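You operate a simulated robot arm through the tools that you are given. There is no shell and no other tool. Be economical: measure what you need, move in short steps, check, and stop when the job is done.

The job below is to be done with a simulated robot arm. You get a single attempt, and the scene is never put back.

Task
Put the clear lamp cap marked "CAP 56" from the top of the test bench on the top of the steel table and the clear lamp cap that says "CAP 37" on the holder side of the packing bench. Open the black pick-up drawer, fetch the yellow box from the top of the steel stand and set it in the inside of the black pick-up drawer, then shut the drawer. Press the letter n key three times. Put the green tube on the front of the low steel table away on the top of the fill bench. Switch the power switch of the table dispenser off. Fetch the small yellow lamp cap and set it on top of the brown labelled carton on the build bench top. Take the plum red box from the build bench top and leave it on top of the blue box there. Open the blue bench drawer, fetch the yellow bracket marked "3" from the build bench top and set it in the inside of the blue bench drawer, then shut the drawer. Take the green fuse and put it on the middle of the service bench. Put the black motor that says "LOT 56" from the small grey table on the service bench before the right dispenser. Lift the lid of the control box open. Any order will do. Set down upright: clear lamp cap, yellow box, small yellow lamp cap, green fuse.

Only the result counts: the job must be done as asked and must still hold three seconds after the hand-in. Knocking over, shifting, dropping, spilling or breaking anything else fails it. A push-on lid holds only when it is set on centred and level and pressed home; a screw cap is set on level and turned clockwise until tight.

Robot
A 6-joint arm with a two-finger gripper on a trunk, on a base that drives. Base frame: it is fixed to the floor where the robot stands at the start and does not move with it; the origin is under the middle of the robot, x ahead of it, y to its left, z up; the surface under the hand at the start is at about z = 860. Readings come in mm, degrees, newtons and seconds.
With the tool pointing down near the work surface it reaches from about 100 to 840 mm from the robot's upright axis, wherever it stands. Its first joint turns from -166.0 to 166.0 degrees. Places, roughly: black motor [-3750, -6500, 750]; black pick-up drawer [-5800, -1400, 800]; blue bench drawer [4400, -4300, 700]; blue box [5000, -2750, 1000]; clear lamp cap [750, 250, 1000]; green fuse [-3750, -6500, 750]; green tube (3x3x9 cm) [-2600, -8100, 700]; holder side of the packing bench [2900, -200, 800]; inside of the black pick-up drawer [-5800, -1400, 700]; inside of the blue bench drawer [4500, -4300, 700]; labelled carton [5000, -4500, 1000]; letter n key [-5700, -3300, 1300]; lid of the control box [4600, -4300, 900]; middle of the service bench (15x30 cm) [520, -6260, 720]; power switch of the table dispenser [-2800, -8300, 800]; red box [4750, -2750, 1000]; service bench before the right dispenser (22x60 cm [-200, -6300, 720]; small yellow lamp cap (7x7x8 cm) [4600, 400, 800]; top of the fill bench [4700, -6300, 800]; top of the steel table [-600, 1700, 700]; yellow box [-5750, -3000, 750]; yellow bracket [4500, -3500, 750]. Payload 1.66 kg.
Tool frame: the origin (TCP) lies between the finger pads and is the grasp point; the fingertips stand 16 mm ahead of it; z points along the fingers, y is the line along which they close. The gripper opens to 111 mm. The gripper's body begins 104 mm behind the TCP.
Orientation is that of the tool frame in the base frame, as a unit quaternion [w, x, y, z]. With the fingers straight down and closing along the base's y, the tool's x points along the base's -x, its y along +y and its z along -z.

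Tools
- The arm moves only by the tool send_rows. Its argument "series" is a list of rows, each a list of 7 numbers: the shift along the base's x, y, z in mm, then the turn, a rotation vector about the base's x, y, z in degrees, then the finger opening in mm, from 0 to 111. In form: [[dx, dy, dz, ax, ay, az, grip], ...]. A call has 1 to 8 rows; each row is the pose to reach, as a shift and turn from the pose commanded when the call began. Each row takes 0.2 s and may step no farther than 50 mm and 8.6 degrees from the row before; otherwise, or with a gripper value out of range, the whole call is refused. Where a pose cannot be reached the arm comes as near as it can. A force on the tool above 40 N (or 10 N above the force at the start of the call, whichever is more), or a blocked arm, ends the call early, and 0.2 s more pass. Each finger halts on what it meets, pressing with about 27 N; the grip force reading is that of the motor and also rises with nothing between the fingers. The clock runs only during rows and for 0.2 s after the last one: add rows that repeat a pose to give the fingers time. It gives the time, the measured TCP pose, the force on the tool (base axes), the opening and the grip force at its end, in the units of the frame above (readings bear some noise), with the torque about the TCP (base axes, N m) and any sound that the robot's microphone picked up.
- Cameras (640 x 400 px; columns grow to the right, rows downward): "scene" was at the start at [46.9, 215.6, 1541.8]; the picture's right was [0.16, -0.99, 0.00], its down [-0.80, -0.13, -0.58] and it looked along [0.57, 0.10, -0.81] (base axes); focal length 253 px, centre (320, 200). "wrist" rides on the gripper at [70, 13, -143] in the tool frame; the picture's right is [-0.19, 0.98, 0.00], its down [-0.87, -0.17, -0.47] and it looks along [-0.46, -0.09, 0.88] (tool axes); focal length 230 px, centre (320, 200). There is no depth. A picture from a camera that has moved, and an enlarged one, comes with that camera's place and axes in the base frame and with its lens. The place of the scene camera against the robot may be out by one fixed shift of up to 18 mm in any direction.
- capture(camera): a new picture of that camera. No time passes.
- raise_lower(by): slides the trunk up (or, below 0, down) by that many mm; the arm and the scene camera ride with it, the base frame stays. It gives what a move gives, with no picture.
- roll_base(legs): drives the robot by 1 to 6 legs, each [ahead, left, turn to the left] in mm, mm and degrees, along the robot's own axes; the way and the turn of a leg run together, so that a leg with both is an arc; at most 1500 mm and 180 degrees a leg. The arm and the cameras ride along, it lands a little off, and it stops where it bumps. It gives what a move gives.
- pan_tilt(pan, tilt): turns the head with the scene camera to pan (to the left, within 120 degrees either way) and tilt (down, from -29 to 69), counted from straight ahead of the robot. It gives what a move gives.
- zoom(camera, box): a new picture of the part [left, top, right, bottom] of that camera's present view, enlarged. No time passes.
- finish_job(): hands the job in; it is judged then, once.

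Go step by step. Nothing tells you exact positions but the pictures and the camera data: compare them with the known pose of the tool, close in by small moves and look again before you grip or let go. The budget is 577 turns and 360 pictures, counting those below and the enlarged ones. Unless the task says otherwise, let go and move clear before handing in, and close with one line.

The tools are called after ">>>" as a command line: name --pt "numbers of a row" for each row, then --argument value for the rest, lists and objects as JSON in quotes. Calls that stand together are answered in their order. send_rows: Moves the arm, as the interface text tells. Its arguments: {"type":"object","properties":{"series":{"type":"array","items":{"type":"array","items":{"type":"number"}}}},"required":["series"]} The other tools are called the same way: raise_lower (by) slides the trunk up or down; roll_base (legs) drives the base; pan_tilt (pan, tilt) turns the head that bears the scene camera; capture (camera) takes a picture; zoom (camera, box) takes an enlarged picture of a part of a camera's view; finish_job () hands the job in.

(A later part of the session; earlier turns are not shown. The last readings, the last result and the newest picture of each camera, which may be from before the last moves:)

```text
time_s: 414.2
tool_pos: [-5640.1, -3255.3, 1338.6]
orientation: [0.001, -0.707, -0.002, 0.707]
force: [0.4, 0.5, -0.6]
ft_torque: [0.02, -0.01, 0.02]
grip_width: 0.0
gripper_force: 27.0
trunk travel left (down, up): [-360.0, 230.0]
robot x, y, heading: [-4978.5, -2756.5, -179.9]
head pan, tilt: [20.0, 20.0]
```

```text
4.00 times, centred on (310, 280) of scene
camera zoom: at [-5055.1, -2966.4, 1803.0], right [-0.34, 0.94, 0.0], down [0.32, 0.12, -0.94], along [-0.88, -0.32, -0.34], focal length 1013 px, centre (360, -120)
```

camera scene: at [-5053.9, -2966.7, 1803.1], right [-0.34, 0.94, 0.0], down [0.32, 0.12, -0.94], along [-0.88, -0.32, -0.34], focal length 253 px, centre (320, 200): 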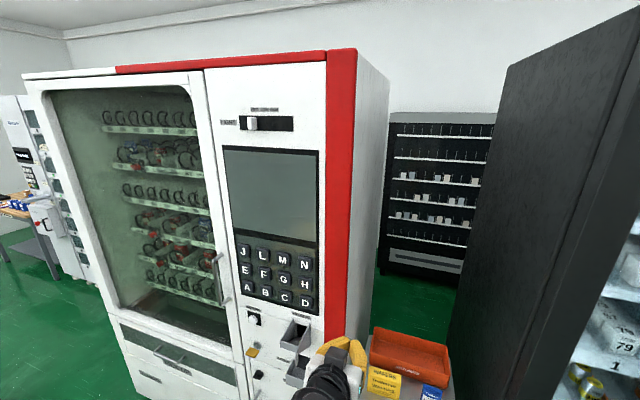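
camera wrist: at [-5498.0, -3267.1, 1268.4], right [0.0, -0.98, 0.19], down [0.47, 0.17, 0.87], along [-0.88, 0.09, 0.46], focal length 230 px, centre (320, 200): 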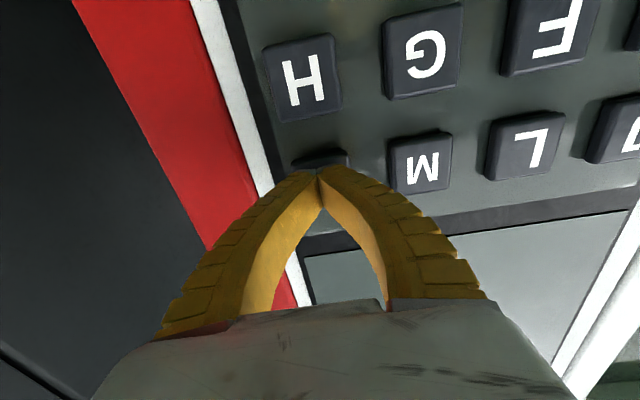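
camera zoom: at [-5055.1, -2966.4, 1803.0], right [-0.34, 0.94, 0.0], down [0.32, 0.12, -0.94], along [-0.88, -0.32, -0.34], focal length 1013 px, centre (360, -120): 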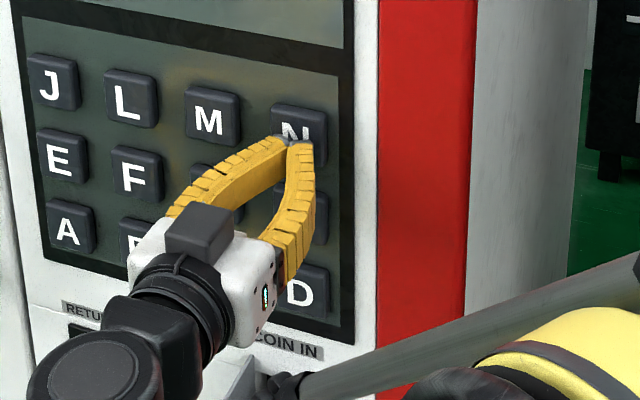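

>>> send_rows --pt "-8 0 0 0 0 0 0" --pt "-14 0 0 0 0 0 0" --pt "-18 0 0 0 0 0 0"

>>> send_rows --pt "-3 0 0 0 0 0 0" --pt "-6 0 0 0 0 0 0"

```text
time_s: 415.0
tool_pos: [-5657.3, -3254.2, 1340.5]
orientation: [0.0, -0.707, -0.001, 0.707]
force: [4.9, 0.3, -2.2]
ft_torque: [-0.02, -0.02, -0.01]
grip_width: 6.0
gripper_force: 28.0
trunk travel left (down, up): [-360.0, 230.0]
robot x, y, heading: [-4980.2, -2754.8, -180.0]
head pan, tilt: [20.0, 20.0]
heard: click
```

```text
time_s: 415.6
tool_pos: [-5661.3, -3254.6, 1341.1]
orientation: [0.001, -0.706, -0.002, 0.709]
force: [16.9, -1.4, -1.6]
ft_torque: [-0.04, -0.03, 0.02]
grip_width: 5.9
gripper_force: 28.3
trunk travel left (down, up): [-360.0, 230.0]
robot x, y, heading: [-4978.5, -2761.0, -179.9]
head pan, tilt: [20.0, 20.0]
```

A click: first press. I back off and press twice more.

>>> send_rows --pt "10 0 0 0 0 0 0" --pt "24 0 0 0 0 0 0" --pt "24 0 0 0 0 0 0"

>>> send_rows --pt "-8 0 0 0 0 0 0" --pt "-14 0 0 0 0 0 0" --pt "-18 0 0 0 0 0 0" --pt "-21 0 0 0 0 0 0"

>>> send_rows --pt "10 0 0 0 0 0 0" --pt "22 0 0 0 0 0 0" --pt "22 0 0 0 0 0 0"

```text
time_s: 416.4
tool_pos: [-5641.1, -3252.1, 1337.8]
orientation: [0.002, -0.707, -0.001, 0.708]
force: [-0.6, 0.1, -0.6]
ft_torque: [-0.01, 0.0, 0.01]
grip_width: 0.1
gripper_force: 28.8
trunk travel left (down, up): [-360.0, 230.0]
robot x, y, heading: [-4980.1, -2760.6, -180.2]
head pan, tilt: [20.0, 20.0]
```

```text
time_s: 417.4
tool_pos: [-5661.0, -3254.4, 1341.5]
orientation: [0.0, -0.706, -0.002, 0.708]
force: [15.0, 2.0, -4.5]
ft_torque: [-0.05, -0.07, -0.03]
grip_width: 6.1
gripper_force: 28.6
trunk travel left (down, up): [-360.0, 230.0]
robot x, y, heading: [-4980.4, -2763.4, -179.9]
head pan, tilt: [20.0, 20.0]
heard: click
```

```text
time_s: 418.2
tool_pos: [-5641.7, -3253.0, 1339.2]
orientation: [0.001, -0.707, 0.0, 0.707]
force: [-0.1, -0.5, -0.2]
ft_torque: [0.01, 0.02, 0.03]
grip_width: 0.0
gripper_force: 28.7
trunk travel left (down, up): [-360.0, 230.0]
robot x, y, heading: [-4980.0, -2757.6, -180.0]
head pan, tilt: [20.0, 20.0]
```

>>> send_rows --pt "-8 0 0 0 0 0 0" --pt "-14 0 0 0 0 0 0" --pt "-18 0 0 0 0 0 0" --pt "-21 0 0 0 0 0 0"

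>>> send_rows --pt "15 0 0 0 0 0 0" --pt "50 0 0 0 0 0 0" --pt "95 10 0 0 0 0 0"

>>> zoom --camera "scene" --box '[200, 130, 360, 330]'

```text
time_s: 419.2
tool_pos: [-5658.6, -3254.3, 1340.1]
orientation: [0.001, -0.707, -0.001, 0.708]
force: [10.6, -0.2, -2.2]
ft_torque: [0.0, 0.03, -0.01]
grip_width: 6.0
gripper_force: 28.0
trunk travel left (down, up): [-360.0, 230.0]
robot x, y, heading: [-4985.3, -2755.9, -180.0]
head pan, tilt: [20.0, 20.0]
heard: click
```

```text
time_s: 420.0
tool_pos: [-5565.0, -3239.9, 1341.6]
orientation: [0.001, -0.706, -0.001, 0.708]
force: [-0.1, 0.6, -0.8]
ft_torque: [0.02, -0.02, 0.02]
grip_width: 0.0
gripper_force: 28.6
trunk travel left (down, up): [-360.0, 230.0]
robot x, y, heading: [-4982.4, -2760.2, -180.2]
head pan, tilt: [20.0, 20.0]
```

```text
2.00 times, centred on (280, 230) of scene
camera zoom: at [-5052.5, -2965.8, 1803.3], right [-0.34, 0.94, 0.0], down [0.32, 0.12, -0.94], along [-0.88, -0.32, -0.34], focal length 506 px, centre (400, 140)
```

zoom: 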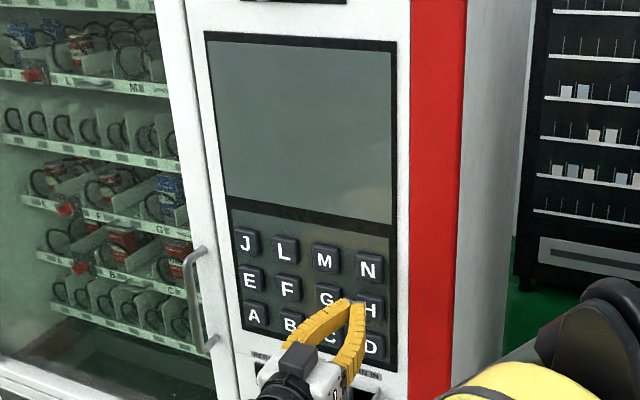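

Three clicks heard. Now the yellow box: I turn the tool back to vertical, roll closer to the stand and yaw so it closes across the thin side.

>>> send_rows --pt "10 30 0 0 -8.5 0 40" --pt "20 60 0 0 -17 0 80" --pt "30 90 0 0 -25.5 0 80" --pt "40 120 0 0 -34 0 80" --pt "50 150 0 0 -42.5 0 80" --pt "60 180 0 0 -51 0 80" --pt "60 210 0 0 -59.5 0 80" --pt "60 240 0 0 -68 0 80"

>>> send_rows --pt "0 10 0 0 -7.3 0 80" --pt "0 20 0 0 -14.6 0 80" --pt "0 30 0 0 -22 0 80"

>>> send_rows --pt "0 0 0 0 0 8.4 80" --pt "0 0 0 0 0 16.8 80" --pt "0 0 0 0 0 25.2 80" --pt "0 0 0 0 0 33.6 80" --pt "0 0 0 0 0 42 80" --pt "0 0 0 0 0 50.4 80" --pt "0 0 0 0 0 58.8 80" --pt "0 0 0 0 0 67.2 80"

>>> send_rows --pt "0 0 0 0 0 7.6 80" --pt "0 0 0 0 0 15.2 80" --pt "0 0 0 0 0 22.8 80"

>>> roll_base --legs '[[150, 0, 0]]'

>>> capture --camera "wrist"

>>> pan_tilt --pan 0 --tilt 50

>>> capture --camera "scene"

```text
time_s: 421.8
tool_pos: [-5504.9, -3001.4, 1337.9]
orientation: [0.002, 0.982, 0.002, -0.19]
force: [0.0, 1.2, -0.1]
ft_torque: [-0.04, 0.0, 0.01]
grip_width: 81.3
gripper_force: 0.3
trunk travel left (down, up): [-360.0, 230.0]
robot x, y, heading: [-4982.6, -2760.9, -180.0]
head pan, tilt: [20.0, 20.0]
```

```text
time_s: 422.6
tool_pos: [-5507.4, -2973.0, 1339.0]
orientation: [-0.001, 1.0, 0.002, 0.001]
force: [-0.3, 0.2, 1.5]
ft_torque: [-0.04, -0.05, -0.01]
grip_width: 81.3
gripper_force: 1.0
trunk travel left (down, up): [-360.0, 230.0]
robot x, y, heading: [-4982.8, -2756.3, -180.0]
head pan, tilt: [20.0, 20.0]
```

```text
time_s: 424.4
tool_pos: [-5506.7, -2973.3, 1339.6]
orientation: [0.0, 0.832, 0.555, -0.001]
force: [-0.5, -0.2, 0.3]
ft_torque: [-0.01, 0.0, 0.01]
grip_width: 81.6
gripper_force: 1.2
trunk travel left (down, up): [-360.0, 230.0]
robot x, y, heading: [-4981.2, -2758.1, -180.0]
head pan, tilt: [20.0, 20.0]
```

```text
time_s: 425.2
tool_pos: [-5506.6, -2972.8, 1340.5]
orientation: [0.001, 0.705, 0.709, -0.001]
force: [0.0, -0.5, -0.4]
ft_torque: [0.01, -0.01, 0.0]
grip_width: 81.1
gripper_force: 0.6
trunk travel left (down, up): [-360.0, 230.0]
robot x, y, heading: [-4983.9, -2759.2, -180.2]
head pan, tilt: [20.0, 20.0]
```

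```text
time_s: 426.6
tool_pos: [-5658.2, -2972.0, 1339.7]
orientation: [0.001, 0.708, 0.707, 0.0]
force: [-0.1, -0.8, 0.0]
ft_torque: [0.0, -0.04, 0.04]
grip_width: 81.2
gripper_force: 0.6
trunk travel left (down, up): [-360.0, 230.0]
robot x, y, heading: [-5135.2, -2757.8, 179.9]
head pan, tilt: [20.0, 20.0]
```

```text
155 pictures are left
camera wrist: at [-5645.9, -2902.3, 1481.5], right [0.98, -0.19, 0.0], down [-0.17, -0.86, 0.47], along [-0.09, -0.46, -0.88], focal length 230 px, centre (320, 200)
```

wrist: 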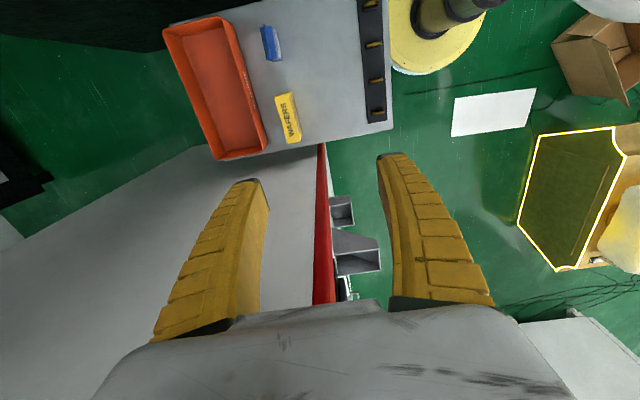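

```text
time_s: 427.5
tool_pos: [-5658.1, -2973.4, 1340.5]
orientation: [0.001, 0.707, 0.707, -0.001]
force: [-0.6, 0.3, 0.7]
ft_torque: [0.01, 0.0, -0.02]
grip_width: 81.1
gripper_force: 0.5
trunk travel left (down, up): [-360.0, 230.0]
robot x, y, heading: [-5135.1, -2756.3, 180.0]
head pan, tilt: [0.0, 50.0]
```

```text
154 pictures are left
camera scene: at [-5195.7, -2934.6, 1757.6], right [0.0, 1.0, 0.0], down [0.77, 0.0, -0.64], along [-0.64, 0.0, -0.77], focal length 253 px, centre (320, 200)
```

scene: 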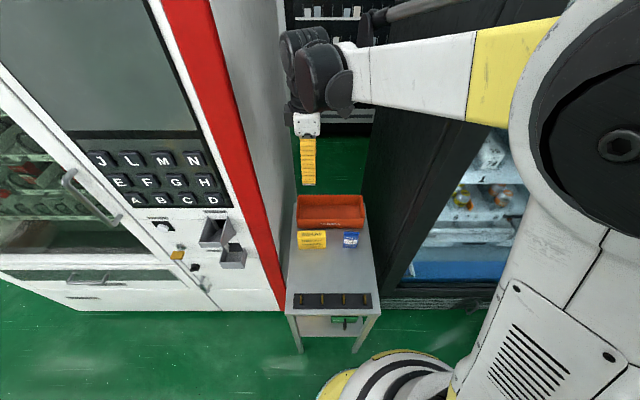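

>>> send_rows --pt "-45 -3 0 0 0 0 80" --pt "-90 -5 0 0 0 0 80"

>>> raise_lower --by -280

>>> capture --camera "wrist"

```text
time_s: 428.1
tool_pos: [-5750.1, -2979.2, 1337.9]
orientation: [0.001, 0.707, 0.707, -0.001]
force: [0.0, -0.5, -0.7]
ft_torque: [-0.01, -0.04, 0.04]
grip_width: 81.6
gripper_force: 1.1
trunk travel left (down, up): [-360.0, 230.0]
robot x, y, heading: [-5134.2, -2758.1, 180.1]
head pan, tilt: [0.0, 50.0]
```

```text
time_s: 431.0
tool_pos: [-5748.3, -2978.6, 1058.6]
orientation: [0.0, 0.707, 0.707, 0.0]
force: [1.6, -0.5, -0.3]
ft_torque: [0.0, 0.01, 0.04]
grip_width: 81.2
gripper_force: 0.8
trunk travel left (down, up): [-80.0, 510.0]
robot x, y, heading: [-5133.5, -2759.0, 179.7]
head pan, tilt: [0.0, 50.0]
```

```text
153 pictures are left
camera wrist: at [-5733.9, -2907.4, 1200.3], right [0.98, -0.19, 0.0], down [-0.17, -0.86, 0.47], along [-0.09, -0.46, -0.88], focal length 230 px, centre (320, 200)
```

wrist: 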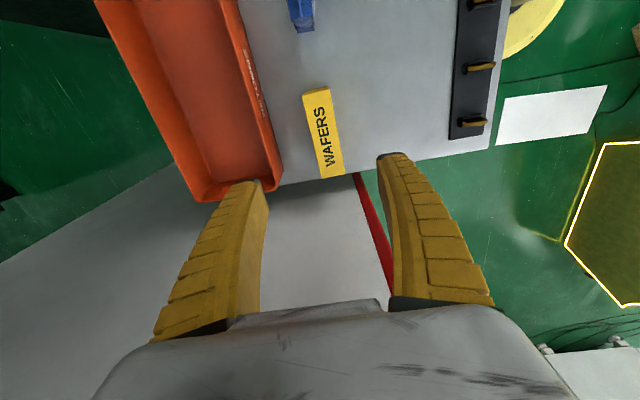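

>>> send_rows --pt "4 0 -45 0 0 0 70" --pt "6 0 -90 0 0 0 70" --pt "6 0 -130 0 0 0 70"

>>> capture --camera "wrist"

>>> zoom --camera "scene" --box '[260, 130, 400, 270]'

```text
time_s: 431.8
tool_pos: [-5743.0, -2977.9, 928.4]
orientation: [0.0, 0.707, 0.708, -0.001]
force: [0.4, -0.2, 0.2]
ft_torque: [-0.01, 0.01, -0.03]
grip_width: 71.8
gripper_force: 2.0
trunk travel left (down, up): [-80.0, 510.0]
robot x, y, heading: [-5132.4, -2756.4, 179.9]
head pan, tilt: [0.0, 50.0]
```

```text
152 pictures are left
camera wrist: at [-5729.3, -2907.4, 1070.0], right [0.98, -0.19, 0.0], down [-0.17, -0.86, 0.47], along [-0.09, -0.46, -0.88], focal length 230 px, centre (320, 200)
```

wrist: 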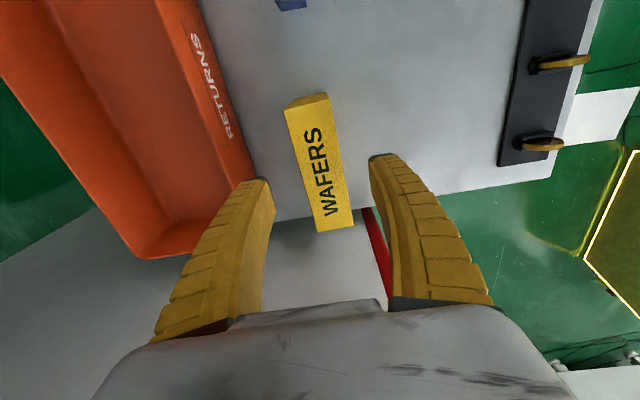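

```text
2.86 times, centred on (330, 200) of scene
camera zoom: at [-5195.6, -2934.5, 1477.5], right [0.0, 1.0, 0.0], down [0.77, 0.0, -0.64], along [-0.64, 0.0, -0.77], focal length 724 px, centre (291, 200)
```

zoom: 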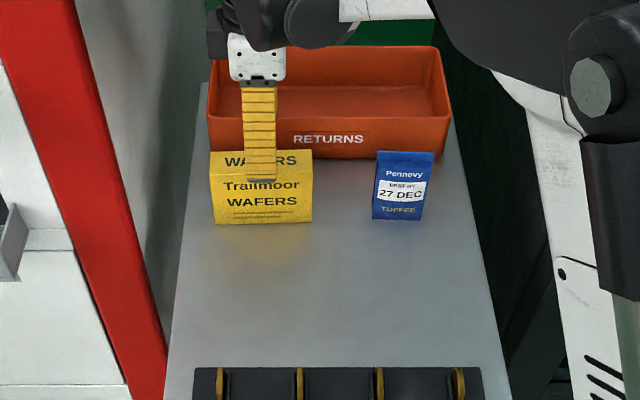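

>>> send_rows --pt "0 0 -45 0 0 0 70" --pt "0 0 -92 0 0 0 70" --pt "0 0 -92 0 0 0 45" --pt "0 0 -92 0 0 0 25" --pt "0 0 -92 0 0 0 15"

>>> send_rows --pt "0 0 40 0 0 0 15" --pt "0 0 85 0 0 0 15" --pt "0 0 130 0 0 0 15"

>>> capture --camera "wrist"

>>> zoom --camera "scene" --box '[240, 100, 400, 240]'

```text
time_s: 433.0
tool_pos: [-5742.7, -2977.9, 836.9]
orientation: [0.0, 0.707, 0.708, 0.0]
force: [1.0, 0.5, 7.6]
ft_torque: [0.03, -0.03, 0.18]
grip_width: 32.3
gripper_force: 26.7
trunk travel left (down, up): [-80.0, 510.0]
robot x, y, heading: [-5135.4, -2757.2, 179.8]
head pan, tilt: [0.0, 50.0]
```

```text
time_s: 433.8
tool_pos: [-5739.5, -2980.5, 969.0]
orientation: [0.0, 0.707, 0.707, -0.001]
force: [-0.1, -0.5, -1.1]
ft_torque: [0.03, 0.02, 0.0]
grip_width: 30.4
gripper_force: 26.7
trunk travel left (down, up): [-80.0, 510.0]
robot x, y, heading: [-5133.1, -2757.4, 179.7]
head pan, tilt: [0.0, 50.0]
```

```text
150 pictures are left
camera wrist: at [-5726.4, -2909.7, 1110.5], right [0.98, -0.19, 0.0], down [-0.17, -0.87, 0.47], along [-0.09, -0.46, -0.88], focal length 230 px, centre (320, 200)
```

wrist: 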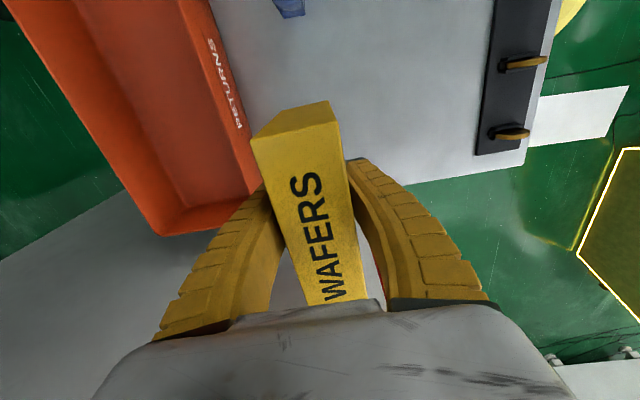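

```text
2.86 times, centred on (320, 170) of scene
camera zoom: at [-5195.4, -2934.4, 1477.5], right [0.0, 1.0, 0.0], down [0.77, 0.0, -0.64], along [-0.64, 0.0, -0.77], focal length 724 px, centre (320, 286)
```

zoom: 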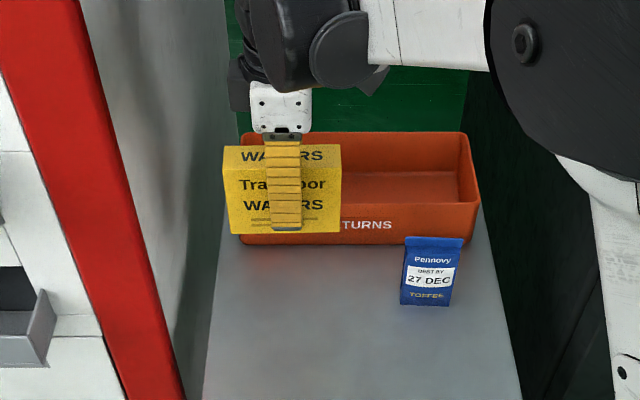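

The wafer box is held. I lift, back away, and carry it to the open pick-up drawer.

>>> raise_lower --by 170

>>> roll_base --legs '[[-210, 0, 0], [0, -1000, 0]]'

>>> send_rows --pt "0 44 0 0 0 0 15" --pt "0 88 0 0 0 0 15" --pt "0 132 0 0 0 0 15" --pt "0 176 0 0 0 0 15" --pt "0 220 0 0 0 0 15"

>>> roll_base --legs '[[0, -400, 0]]'

>>> capture --camera "scene"

>>> capture --camera "wrist"

```text
time_s: 435.7
tool_pos: [-5741.7, -2980.8, 1138.2]
orientation: [0.001, 0.707, 0.707, 0.0]
force: [-0.1, 0.0, -1.4]
ft_torque: [0.0, 0.01, -0.01]
grip_width: 30.4
gripper_force: 27.0
trunk travel left (down, up): [-250.0, 340.0]
robot x, y, heading: [-5131.9, -2756.1, 180.0]
head pan, tilt: [0.0, 50.0]
```

```text
time_s: 442.1
tool_pos: [-5523.2, -1981.1, 1138.5]
orientation: [0.002, 0.709, 0.705, -0.001]
force: [-0.3, 0.5, -0.5]
ft_torque: [0.0, 0.01, 0.01]
grip_width: 30.3
gripper_force: 26.9
trunk travel left (down, up): [-250.0, 340.0]
robot x, y, heading: [-4915.7, -1761.3, 179.5]
head pan, tilt: [0.0, 50.0]
```

```text
time_s: 443.3
tool_pos: [-5525.7, -1758.9, 1137.1]
orientation: [0.001, 0.709, 0.705, -0.001]
force: [1.3, 0.2, -2.0]
ft_torque: [-0.02, 0.01, 0.01]
grip_width: 30.3
gripper_force: 27.2
trunk travel left (down, up): [-250.0, 340.0]
robot x, y, heading: [-4914.1, -1760.2, 179.8]
head pan, tilt: [0.0, 50.0]
```

```text
time_s: 445.8
tool_pos: [-5520.0, -1357.9, 1137.1]
orientation: [0.0, 0.712, 0.702, -0.002]
force: [-0.3, 0.1, -0.4]
ft_torque: [-0.02, 0.02, 0.0]
grip_width: 30.2
gripper_force: 27.0
trunk travel left (down, up): [-250.0, 340.0]
robot x, y, heading: [-4908.8, -1368.0, 178.9]
head pan, tilt: [0.0, 50.0]
```

```text
148 pictures are left
camera scene: at [-4974.9, -1537.6, 1647.6], right [0.02, 1.0, 0.0], down [0.77, -0.01, -0.64], along [-0.64, 0.01, -0.77], focal length 253 px, centre (320, 200)
```

scene: 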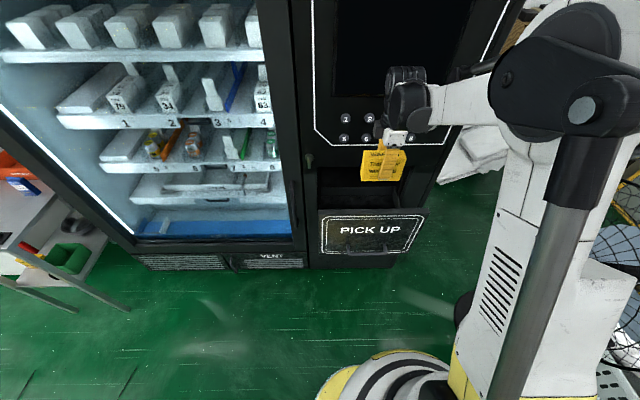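

```text
147 pictures are left
camera wrist: at [-5505.7, -1286.3, 1278.4], right [0.98, -0.2, 0.0], down [-0.18, -0.86, 0.47], along [-0.1, -0.46, -0.88], focal length 230 px, centre (320, 200)
```

wrist: 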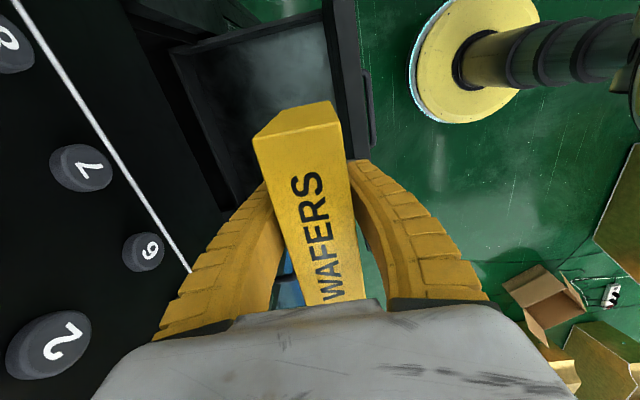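

>>> send_rows --pt "-25 1 0 0 0 -1 15" --pt "-50 3 0 0 0 -1 15"

>>> raise_lower --by -150

>>> capture --camera "wrist"

>>> capture --camera "scene"

```text
time_s: 446.4
tool_pos: [-5572.0, -1353.2, 1138.5]
orientation: [0.001, 0.718, 0.696, 0.0]
force: [0.2, 0.0, -1.3]
ft_torque: [0.0, 0.01, -0.02]
grip_width: 30.2
gripper_force: 27.2
trunk travel left (down, up): [-250.0, 340.0]
robot x, y, heading: [-4909.6, -1362.1, 179.2]
head pan, tilt: [0.0, 50.0]
```

```text
time_s: 448.1
tool_pos: [-5571.8, -1355.3, 988.3]
orientation: [0.001, 0.718, 0.696, 0.0]
force: [0.3, -0.2, -0.7]
ft_torque: [0.0, 0.0, 0.03]
grip_width: 30.1
gripper_force: 27.4
trunk travel left (down, up): [-100.0, 490.0]
robot x, y, heading: [-4907.4, -1366.5, 179.0]
head pan, tilt: [0.0, 50.0]
```

```text
146 pictures are left
camera wrist: at [-5555.2, -1283.9, 1130.8], right [0.98, -0.22, 0.0], down [-0.19, -0.86, 0.47], along [-0.1, -0.46, -0.88], focal length 230 px, centre (320, 200)
```

wrist: 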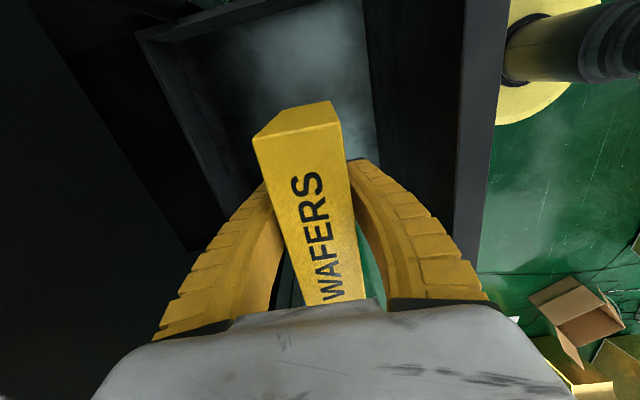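

```text
145 pictures are left
camera scene: at [-4974.8, -1538.4, 1497.6], right [0.02, 1.0, 0.0], down [0.77, -0.01, -0.64], along [-0.64, 0.01, -0.77], focal length 253 px, centre (320, 200)
```

scene: 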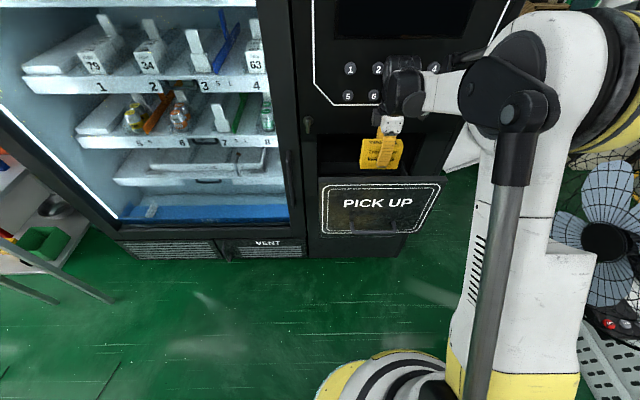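

>>> send_rows --pt "-6 0 -45 0 0 0 15" --pt "-8 0 -90 0 0 0 15" --pt "-8 0 -135 0 0 0 15" --pt "-8 0 -180 0 0 0 15"

>>> capture --camera "wrist"

>>> zoom --camera "scene" --box '[290, 60, 470, 250]'

```text
time_s: 449.1
tool_pos: [-5580.6, -1353.4, 809.7]
orientation: [0.001, 0.718, 0.696, -0.001]
force: [0.3, 0.2, -1.9]
ft_torque: [-0.03, -0.01, 0.01]
grip_width: 29.8
gripper_force: 27.0
trunk travel left (down, up): [-100.0, 490.0]
robot x, y, heading: [-4911.9, -1360.9, 179.0]
head pan, tilt: [0.0, 50.0]
```

```text
144 pictures are left
camera wrist: at [-5564.1, -1283.8, 951.2], right [0.98, -0.22, 0.0], down [-0.19, -0.86, 0.47], along [-0.1, -0.46, -0.88], focal length 230 px, centre (320, 200)
```

wrist: 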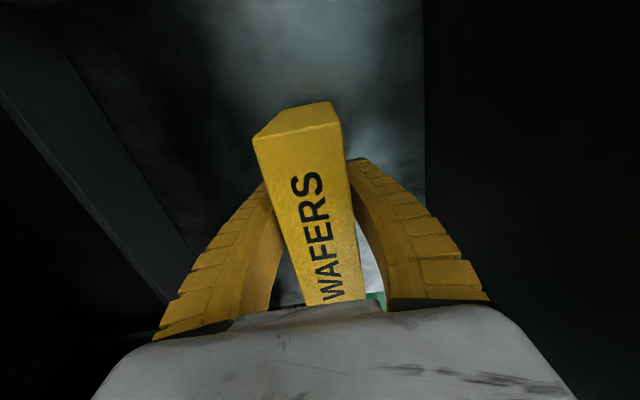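

```text
2.11 times, centred on (380, 155) of scene
camera zoom: at [-4975.3, -1538.4, 1497.5], right [0.02, 1.0, 0.0], down [0.77, -0.01, -0.64], along [-0.64, 0.01, -0.77], focal length 533 px, centre (194, 295)
```

zoom: 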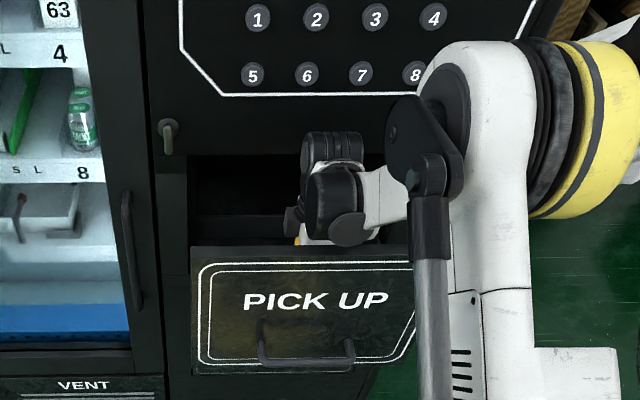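

Inside the drawer and clear of the walls. I go down slowly until it touches.

>>> send_rows --pt "0 0 -10 0 0 0 15" --pt "0 0 -20 0 0 0 15" --pt "0 0 -30 0 0 0 15" --pt "0 0 -40 0 0 0 15"

>>> send_rows --pt "0 0 -8 0 0 0 15" --pt "0 0 -16 0 0 0 15" --pt "0 0 -24 0 0 0 15" --pt "0 0 -32 0 0 0 15" --pt "0 0 -40 0 0 0 15"

```text
time_s: 450.1
tool_pos: [-5572.0, -1353.8, 785.4]
orientation: [-0.003, 0.719, 0.695, -0.005]
force: [-0.1, -1.1, -2.5]
ft_torque: [0.0, 0.03, 0.0]
grip_width: 30.4
gripper_force: 27.3
trunk travel left (down, up): [-100.0, 490.0]
robot x, y, heading: [-4911.9, -1360.2, 179.0]
head pan, tilt: [0.0, 50.0]
```

```text
time_s: 451.6
tool_pos: [-5595.3, -1353.9, 785.4]
orientation: [-0.005, 0.717, 0.697, -0.006]
force: [1.9, 0.1, -0.6]
ft_torque: [0.02, 0.12, 0.0]
grip_width: 30.3
gripper_force: 26.6
trunk travel left (down, up): [-100.0, 490.0]
robot x, y, heading: [-4909.6, -1363.3, 179.0]
head pan, tilt: [0.0, 50.0]
stopped in row 5: the arm was blocked; the commanded pose is now the measured one
```

Part of the wrist rests on the drawer front. The drawer should open further, so I raise slightly and push its front outward from inside with the fingers.

>>> send_rows --pt "0 0 10 0 0 0 15" --pt "0 0 22 0 0 0 15"

>>> send_rows --pt "15 0 0 0 0 0 15" --pt "30 0 0 0 0 0 15" --pt "45 0 0 0 0 0 15" --pt "60 0 0 0 0 0 15" --pt "75 0 0 0 0 0 15" --pt "90 0 0 0 0 0 15"

>>> capture --camera "scene"

>>> capture --camera "wrist"

```text
time_s: 452.1
tool_pos: [-5601.3, -1354.5, 785.9]
orientation: [0.0, 0.718, 0.696, -0.002]
force: [0.1, 0.4, -1.7]
ft_torque: [0.04, 0.02, 0.02]
grip_width: 30.0
gripper_force: 27.4
trunk travel left (down, up): [-100.0, 490.0]
robot x, y, heading: [-4913.4, -1363.2, 179.0]
head pan, tilt: [0.0, 50.0]
```

```text
time_s: 453.6
tool_pos: [-5513.1, -1354.1, 785.5]
orientation: [0.001, 0.718, 0.696, -0.001]
force: [-0.7, 0.6, -1.5]
ft_torque: [-0.02, -0.01, 0.01]
grip_width: 30.1
gripper_force: 27.3
trunk travel left (down, up): [-100.0, 490.0]
robot x, y, heading: [-4907.2, -1364.3, 179.1]
head pan, tilt: [0.0, 50.0]
```

```text
142 pictures are left
camera scene: at [-4974.7, -1538.4, 1497.5], right [0.02, 1.0, 0.0], down [0.77, -0.01, -0.64], along [-0.64, 0.01, -0.77], focal length 253 px, centre (320, 200)
```

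scene: 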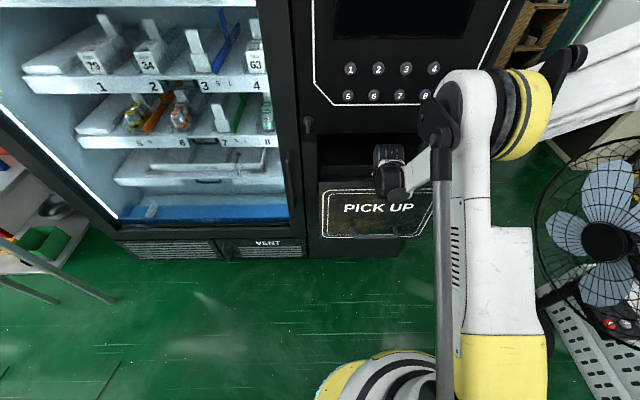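

```text
141 pictures are left
camera wrist: at [-5497.0, -1283.2, 927.3], right [0.98, -0.22, 0.0], down [-0.19, -0.86, 0.47], along [-0.1, -0.46, -0.88], focal length 230 px, centre (320, 200)
```

wrist: 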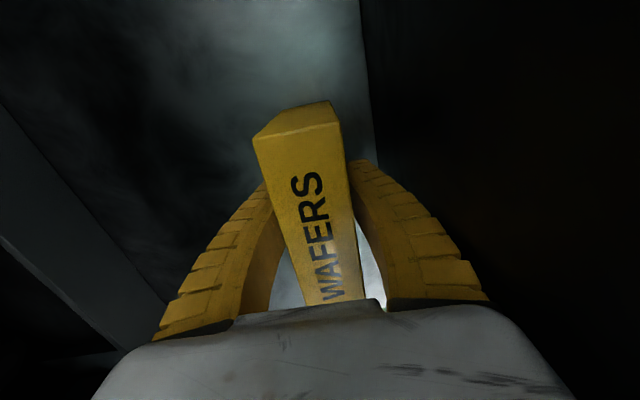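

>>> send_rows --pt "-20 0 0 0 0 0 15" --pt "-42 0 0 0 0 0 15"

>>> raise_lower --by -30

>>> zoom --camera "scene" --box '[290, 60, 470, 250]'

```text
time_s: 454.1
tool_pos: [-5557.1, -1353.6, 787.4]
orientation: [0.0, 0.718, 0.696, -0.001]
force: [-0.7, -0.4, -1.2]
ft_torque: [0.03, 0.0, 0.0]
grip_width: 30.3
gripper_force: 27.3
trunk travel left (down, up): [-100.0, 490.0]
robot x, y, heading: [-4908.6, -1358.8, 179.1]
head pan, tilt: [0.0, 50.0]
```

```text
time_s: 454.9
tool_pos: [-5544.5, -1353.9, 786.8]
orientation: [-0.006, 0.718, 0.696, -0.008]
force: [-0.8, -0.1, -1.8]
ft_torque: [-0.05, 0.0, 0.0]
grip_width: 30.2
gripper_force: 26.9
trunk travel left (down, up): [-70.0, 520.0]
robot x, y, heading: [-4909.3, -1364.2, 179.1]
head pan, tilt: [0.0, 50.0]
```

```text
2.11 times, centred on (380, 155) of scene
camera zoom: at [-4946.5, -1538.7, 1471.8], right [0.02, 1.0, 0.0], down [0.75, -0.01, -0.66], along [-0.66, 0.01, -0.75], focal length 533 px, centre (194, 295)
```

zoom: 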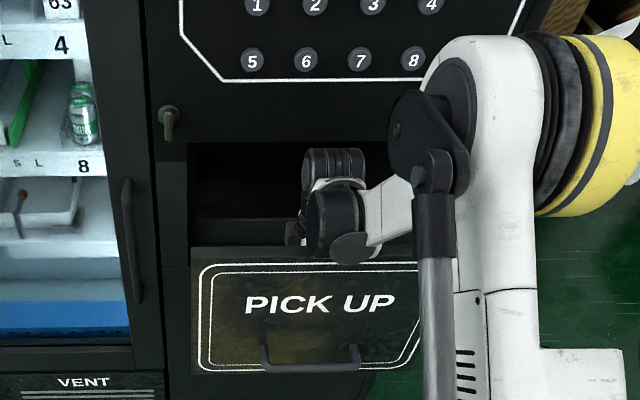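

The forearm rests on the drawer front. I raise the trunk so the arm comes in more steeply, and try again.

>>> raise_lower --by 330

>>> send_rows --pt "-10 0 -45 0 0 0 15" --pt "-15 0 -90 0 0 0 15" --pt "-15 0 -135 0 0 0 15" --pt "-15 0 -180 0 0 0 15" --pt "-15 0 -225 0 0 0 15" --pt "-15 0 -270 0 0 0 15" --pt "-15 0 -310 0 0 0 15"

>>> capture --camera "scene"

```text
time_s: 458.1
tool_pos: [-5557.5, -1354.0, 1087.1]
orientation: [0.001, 0.718, 0.696, 0.0]
force: [0.3, 0.4, -1.4]
ft_torque: [-0.02, 0.01, -0.01]
grip_width: 30.2
gripper_force: 27.1
trunk travel left (down, up): [-400.0, 190.0]
robot x, y, heading: [-4910.9, -1364.8, 179.2]
head pan, tilt: [0.0, 50.0]
```

```text
time_s: 459.8
tool_pos: [-5544.1, -1358.9, 873.7]
orientation: [0.0, 0.719, 0.695, 0.001]
force: [0.1, 0.4, -1.2]
ft_torque: [-0.01, 0.01, 0.01]
grip_width: 30.2
gripper_force: 26.6
out of reach, approached as far as the arm can: row 5, 6, 7
trunk travel left (down, up): [-400.0, 190.0]
robot x, y, heading: [-4908.7, -1366.6, 179.2]
head pan, tilt: [0.0, 50.0]
```

```text
139 pictures are left
camera scene: at [-4974.7, -1538.4, 1797.5], right [0.02, 1.0, 0.0], down [0.77, -0.01, -0.64], along [-0.64, 0.01, -0.77], focal length 253 px, centre (320, 200)
```

scene: 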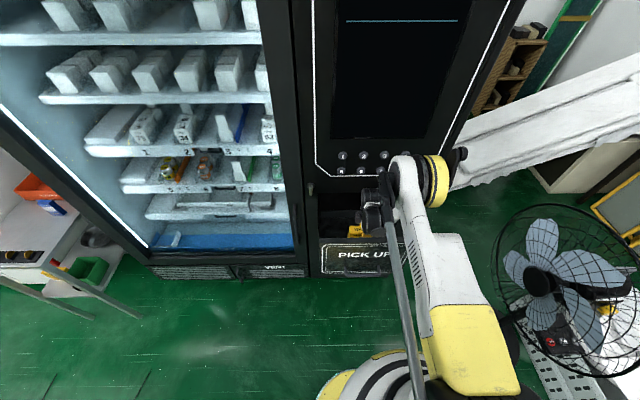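

>>> send_rows --pt "0 0 45 0 0 0 15" --pt "0 0 90 0 0 0 15" --pt "0 0 135 0 0 0 15" --pt "20 0 175 0 0 0 15" --pt "60 0 195 0 0 0 15" --pt "105 0 205 0 0 0 15"

>>> roll_base --legs '[[130, 0, 0]]'

>>> raise_lower --by -150

>>> capture --camera "wrist"

>>> capture --camera "scene"

```text
time_s: 461.1
tool_pos: [-5433.9, -1355.3, 1076.8]
orientation: [0.001, 0.718, 0.696, -0.001]
force: [0.8, -0.3, -0.8]
ft_torque: [-0.01, 0.04, 0.0]
grip_width: 30.1
gripper_force: 26.4
trunk travel left (down, up): [-400.0, 190.0]
robot x, y, heading: [-4910.9, -1359.6, 179.2]
head pan, tilt: [0.0, 50.0]
```

```text
time_s: 462.4
tool_pos: [-5562.7, -1353.3, 1076.3]
orientation: [0.001, 0.718, 0.696, 0.0]
force: [-0.3, 0.0, -1.2]
ft_torque: [-0.02, -0.06, 0.0]
grip_width: 30.3
gripper_force: 26.5
trunk travel left (down, up): [-400.0, 190.0]
robot x, y, heading: [-5034.8, -1360.8, 178.7]
head pan, tilt: [0.0, 50.0]
```

```text
time_s: 464.2
tool_pos: [-5560.4, -1353.2, 927.0]
orientation: [0.001, 0.717, 0.697, 0.0]
force: [-0.3, -0.3, -1.8]
ft_torque: [-0.01, 0.01, 0.03]
grip_width: 30.2
gripper_force: 27.5
trunk travel left (down, up): [-250.0, 340.0]
robot x, y, heading: [-5037.5, -1359.7, 178.9]
head pan, tilt: [0.0, 50.0]
```

```text
138 pictures are left
camera wrist: at [-5544.9, -1283.1, 1068.2], right [0.98, -0.22, 0.0], down [-0.19, -0.86, 0.47], along [-0.1, -0.46, -0.88], focal length 230 px, centre (320, 200)
```

wrist: 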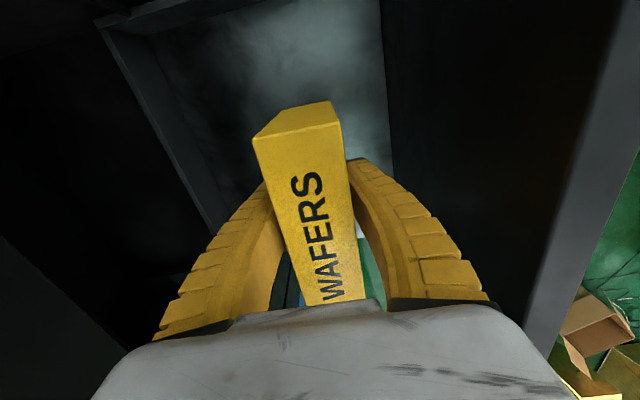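

```text
137 pictures are left
camera scene: at [-5100.7, -1536.3, 1647.6], right [0.02, 1.0, 0.0], down [0.77, -0.01, -0.64], along [-0.64, 0.01, -0.77], focal length 253 px, centre (320, 200)
```

scene: 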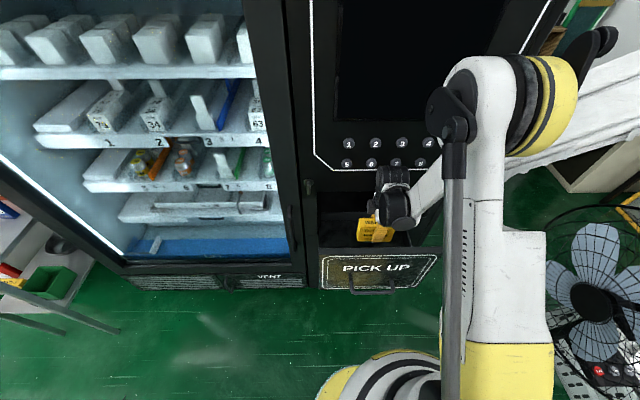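

Now the arm comes in steeper. I descend again in small steps.

>>> send_rows --pt "-10 0 -40 0 0 0 15" --pt "-15 0 -80 0 0 0 15" --pt "-15 0 -110 0 0 0 15" --pt "-15 0 -140 0 0 0 15"

>>> zoom --camera "scene" --box '[290, 90, 470, 300]'

```text
time_s: 465.2
tool_pos: [-5596.7, -1354.4, 792.7]
orientation: [0.001, 0.718, 0.696, 0.0]
force: [0.0, 0.0, -2.1]
ft_torque: [0.04, -0.02, 0.03]
grip_width: 30.1
gripper_force: 27.3
out of reach, approached as far as the arm can: row 3, 4
trunk travel left (down, up): [-250.0, 340.0]
robot x, y, heading: [-5033.9, -1363.2, 179.0]
head pan, tilt: [0.0, 50.0]
```

```text
1.90 times, centred on (380, 195) of scene
camera zoom: at [-5101.5, -1536.4, 1647.5], right [0.02, 1.0, 0.0], down [0.77, -0.01, -0.64], along [-0.64, 0.01, -0.77], focal length 482 px, centre (206, 210)
```

zoom: 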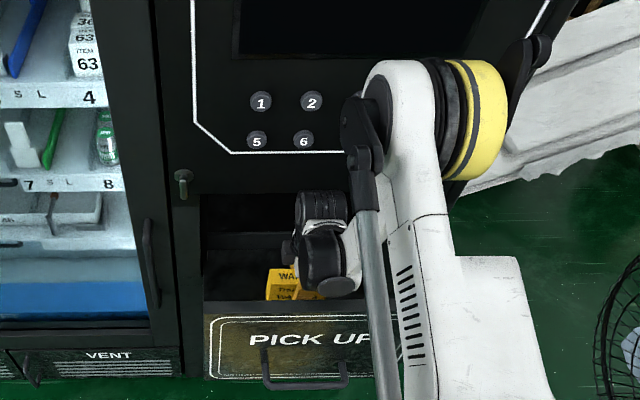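

>>> raise_lower --by -30

>>> raise_lower --by -20

>>> zoom --camera "scene" --box '[290, 90, 470, 300]'

```text
time_s: 465.9
tool_pos: [-5594.3, -1355.1, 764.6]
orientation: [0.001, 0.718, 0.696, 0.0]
force: [9.6, 0.7, 25.0]
ft_torque: [0.0, -0.01, 0.02]
grip_width: 49.0
gripper_force: 26.8
trunk travel left (down, up): [-220.0, 370.0]
robot x, y, heading: [-5032.8, -1361.2, 179.3]
head pan, tilt: [0.0, 50.0]
```

```text
time_s: 466.6
tool_pos: [-5595.4, -1354.4, 744.6]
orientation: [0.001, 0.718, 0.696, 0.0]
force: [8.0, -0.9, 27.1]
ft_torque: [0.04, 0.15, -0.03]
grip_width: 57.6
gripper_force: 27.0
trunk travel left (down, up): [-200.0, 390.0]
robot x, y, heading: [-5036.0, -1360.3, 179.0]
head pan, tilt: [0.0, 50.0]
```

```text
1.90 times, centred on (380, 195) of scene
camera zoom: at [-5099.2, -1536.4, 1597.4], right [0.02, 1.0, 0.0], down [0.77, -0.01, -0.64], along [-0.64, 0.01, -0.77], focal length 482 px, centre (206, 210)
```

zoom: 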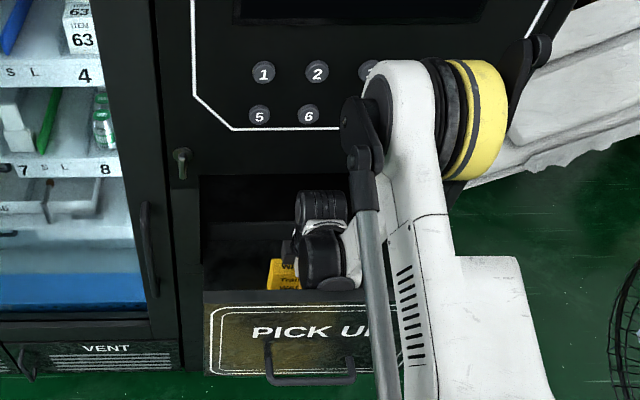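

The box has touched the drawer floor. I raise the trunk a little and open.

>>> raise_lower --by 22

>>> capture --camera "wrist"

```text
time_s: 467.3
tool_pos: [-5594.9, -1354.1, 767.0]
orientation: [0.001, 0.718, 0.696, -0.001]
force: [-0.3, -0.2, 24.6]
ft_torque: [-0.03, 0.03, -0.03]
grip_width: 47.2
gripper_force: 27.7
trunk travel left (down, up): [-222.0, 368.0]
robot x, y, heading: [-5032.3, -1360.9, 179.2]
head pan, tilt: [0.0, 50.0]
```

```text
134 pictures are left
camera wrist: at [-5579.4, -1284.3, 908.7], right [0.98, -0.22, 0.0], down [-0.19, -0.86, 0.47], along [-0.1, -0.46, -0.88], focal length 230 px, centre (320, 200)
```

wrist: 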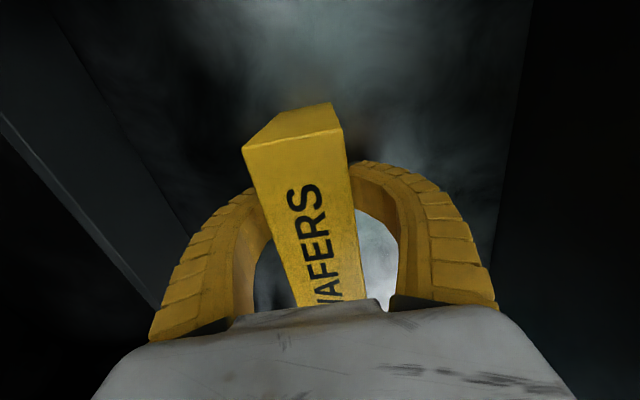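

>>> send_rows --pt "0 0 0 0 0 0 50" --pt "0 0 0 0 0 0 62" --pt "0 0 0 0 0 0 72" --pt "0 0 0 0 0 0 72"

>>> capture --camera "wrist"

```text
time_s: 468.3
tool_pos: [-5595.3, -1354.9, 766.4]
orientation: [0.001, 0.718, 0.696, 0.0]
force: [0.1, 0.1, 0.4]
ft_torque: [0.02, -0.02, -0.01]
grip_width: 73.7
gripper_force: 1.3
trunk travel left (down, up): [-222.0, 368.0]
robot x, y, heading: [-5034.9, -1361.4, 179.0]
head pan, tilt: [0.0, 50.0]
```

```text
133 pictures are left
camera wrist: at [-5580.5, -1284.3, 907.8], right [0.98, -0.22, 0.0], down [-0.2, -0.86, 0.47], along [-0.1, -0.46, -0.88], focal length 230 px, centre (320, 200)
```

wrist: 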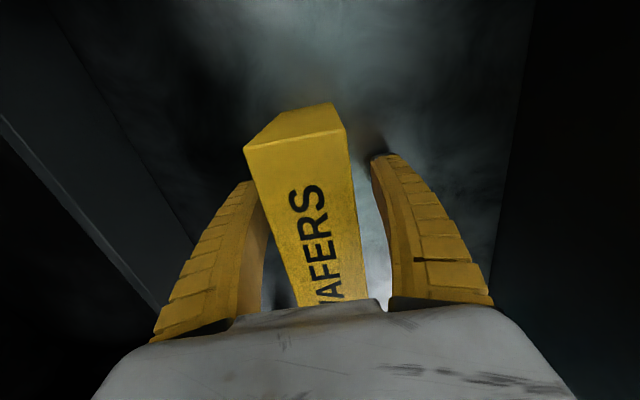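

>>> send_rows --pt "-5 0 1 0 0 0 80" --pt "-5 0 3 0 0 0 85"

>>> raise_lower --by 250

>>> capture --camera "wrist"

```text
time_s: 468.9
tool_pos: [-5601.1, -1354.5, 769.6]
orientation: [0.001, 0.718, 0.696, 0.0]
force: [-0.2, 0.8, 0.0]
ft_torque: [-0.04, 0.0, 0.0]
grip_width: 86.2
gripper_force: 0.8
trunk travel left (down, up): [-222.0, 368.0]
robot x, y, heading: [-5039.1, -1361.2, 179.1]
head pan, tilt: [0.0, 50.0]
```

```text
time_s: 471.4
tool_pos: [-5601.5, -1355.1, 1020.3]
orientation: [0.001, 0.719, 0.696, 0.0]
force: [-0.7, -0.4, -0.5]
ft_torque: [-0.03, -0.01, 0.02]
grip_width: 86.0
gripper_force: 1.1
trunk travel left (down, up): [-472.0, 118.0]
robot x, y, heading: [-5033.2, -1363.2, 178.9]
head pan, tilt: [0.0, 50.0]
```

```text
132 pictures are left
camera wrist: at [-5585.5, -1284.7, 1161.3], right [0.98, -0.22, 0.0], down [-0.2, -0.86, 0.47], along [-0.1, -0.46, -0.88], focal length 230 px, centre (320, 200)
```

wrist: 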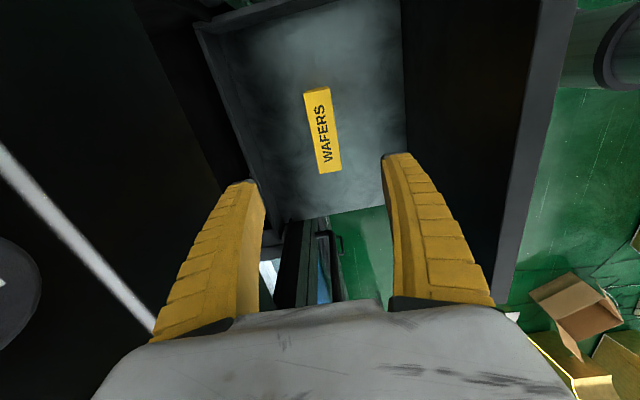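

The box stands upright in the drawer. I back off, turn the gripper, and push the drawer shut at its handle.

>>> roll_base --legs '[[-330, 0, 0]]'

>>> send_rows --pt "0 0 0 0 0 -8.4 60" --pt "0 0 0 0 0 -16.8 40" --pt "0 0 0 0 0 -25.2 20" --pt "0 0 0 0 0 -33.6 0" --pt "0 0 0 0 0 -42 0" --pt "0 0 0 0 0 -50.4 0" --pt "0 0 0 0 0 -58.8 0" --pt "0 0 0 0 0 -67.2 0"

>>> send_rows --pt "0 0 0 0 0 -7.6 0" --pt "0 0 0 0 0 -15.2 0" --pt "0 0 0 0 0 -21.2 0"

>>> raise_lower --by -240

>>> capture --camera "scene"

>>> capture --camera "wrist"

```text
time_s: 473.7
tool_pos: [-5264.5, -1361.4, 1019.7]
orientation: [0.001, 0.717, 0.697, 0.001]
force: [-0.2, -0.4, -0.4]
ft_torque: [0.0, 0.02, 0.0]
grip_width: 86.4
gripper_force: 1.2
trunk travel left (down, up): [-472.0, 118.0]
robot x, y, heading: [-4699.9, -1368.8, 178.8]
head pan, tilt: [0.0, 50.0]
```

```text
time_s: 475.5
tool_pos: [-5264.9, -1360.9, 1021.0]
orientation: [0.001, 0.984, 0.181, -0.002]
force: [-0.1, -0.7, -0.3]
ft_torque: [0.03, -0.02, 0.02]
grip_width: 0.0
gripper_force: 27.2
trunk travel left (down, up): [-472.0, 118.0]
robot x, y, heading: [-4701.2, -1366.3, 179.3]
head pan, tilt: [0.0, 50.0]
```

```text
time_s: 476.3
tool_pos: [-5265.6, -1361.1, 1020.1]
orientation: [0.001, 1.0, -0.002, -0.001]
force: [-0.3, -0.1, 0.2]
ft_torque: [0.02, -0.02, 0.01]
grip_width: 0.0
gripper_force: 26.9
trunk travel left (down, up): [-472.0, 118.0]
robot x, y, heading: [-4702.8, -1366.7, 179.0]
head pan, tilt: [0.0, 50.0]
```

```text
time_s: 478.8
tool_pos: [-5265.4, -1361.0, 779.9]
orientation: [0.0, 1.0, -0.002, -0.001]
force: [-0.4, 0.2, 0.3]
ft_torque: [0.02, -0.01, 0.02]
grip_width: 0.0
gripper_force: 26.8
trunk travel left (down, up): [-232.0, 358.0]
robot x, y, heading: [-4702.0, -1370.4, 179.0]
head pan, tilt: [0.0, 50.0]
```

```text
131 pictures are left
camera scene: at [-4765.0, -1542.0, 1629.6], right [0.02, 1.0, 0.0], down [0.77, -0.01, -0.64], along [-0.64, 0.01, -0.77], focal length 253 px, centre (320, 200)
```

scene: 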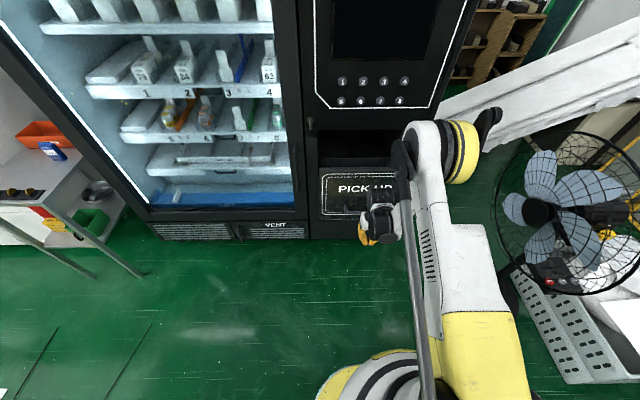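

```text
130 pictures are left
camera wrist: at [-5195.8, -1373.6, 921.4], right [-0.19, -0.98, 0.0], down [-0.86, 0.17, 0.47], along [-0.46, 0.09, -0.88], focal length 230 px, centre (320, 200)
```

wrist: 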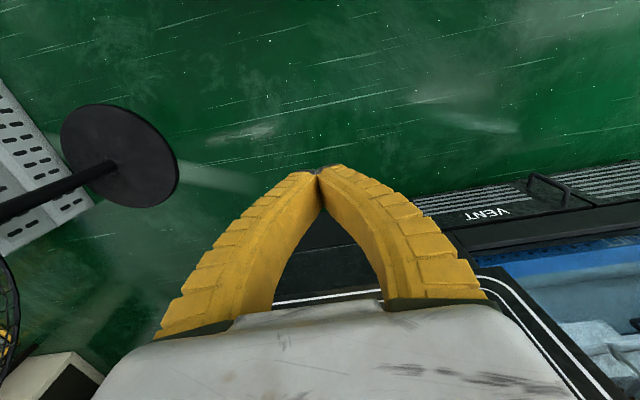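

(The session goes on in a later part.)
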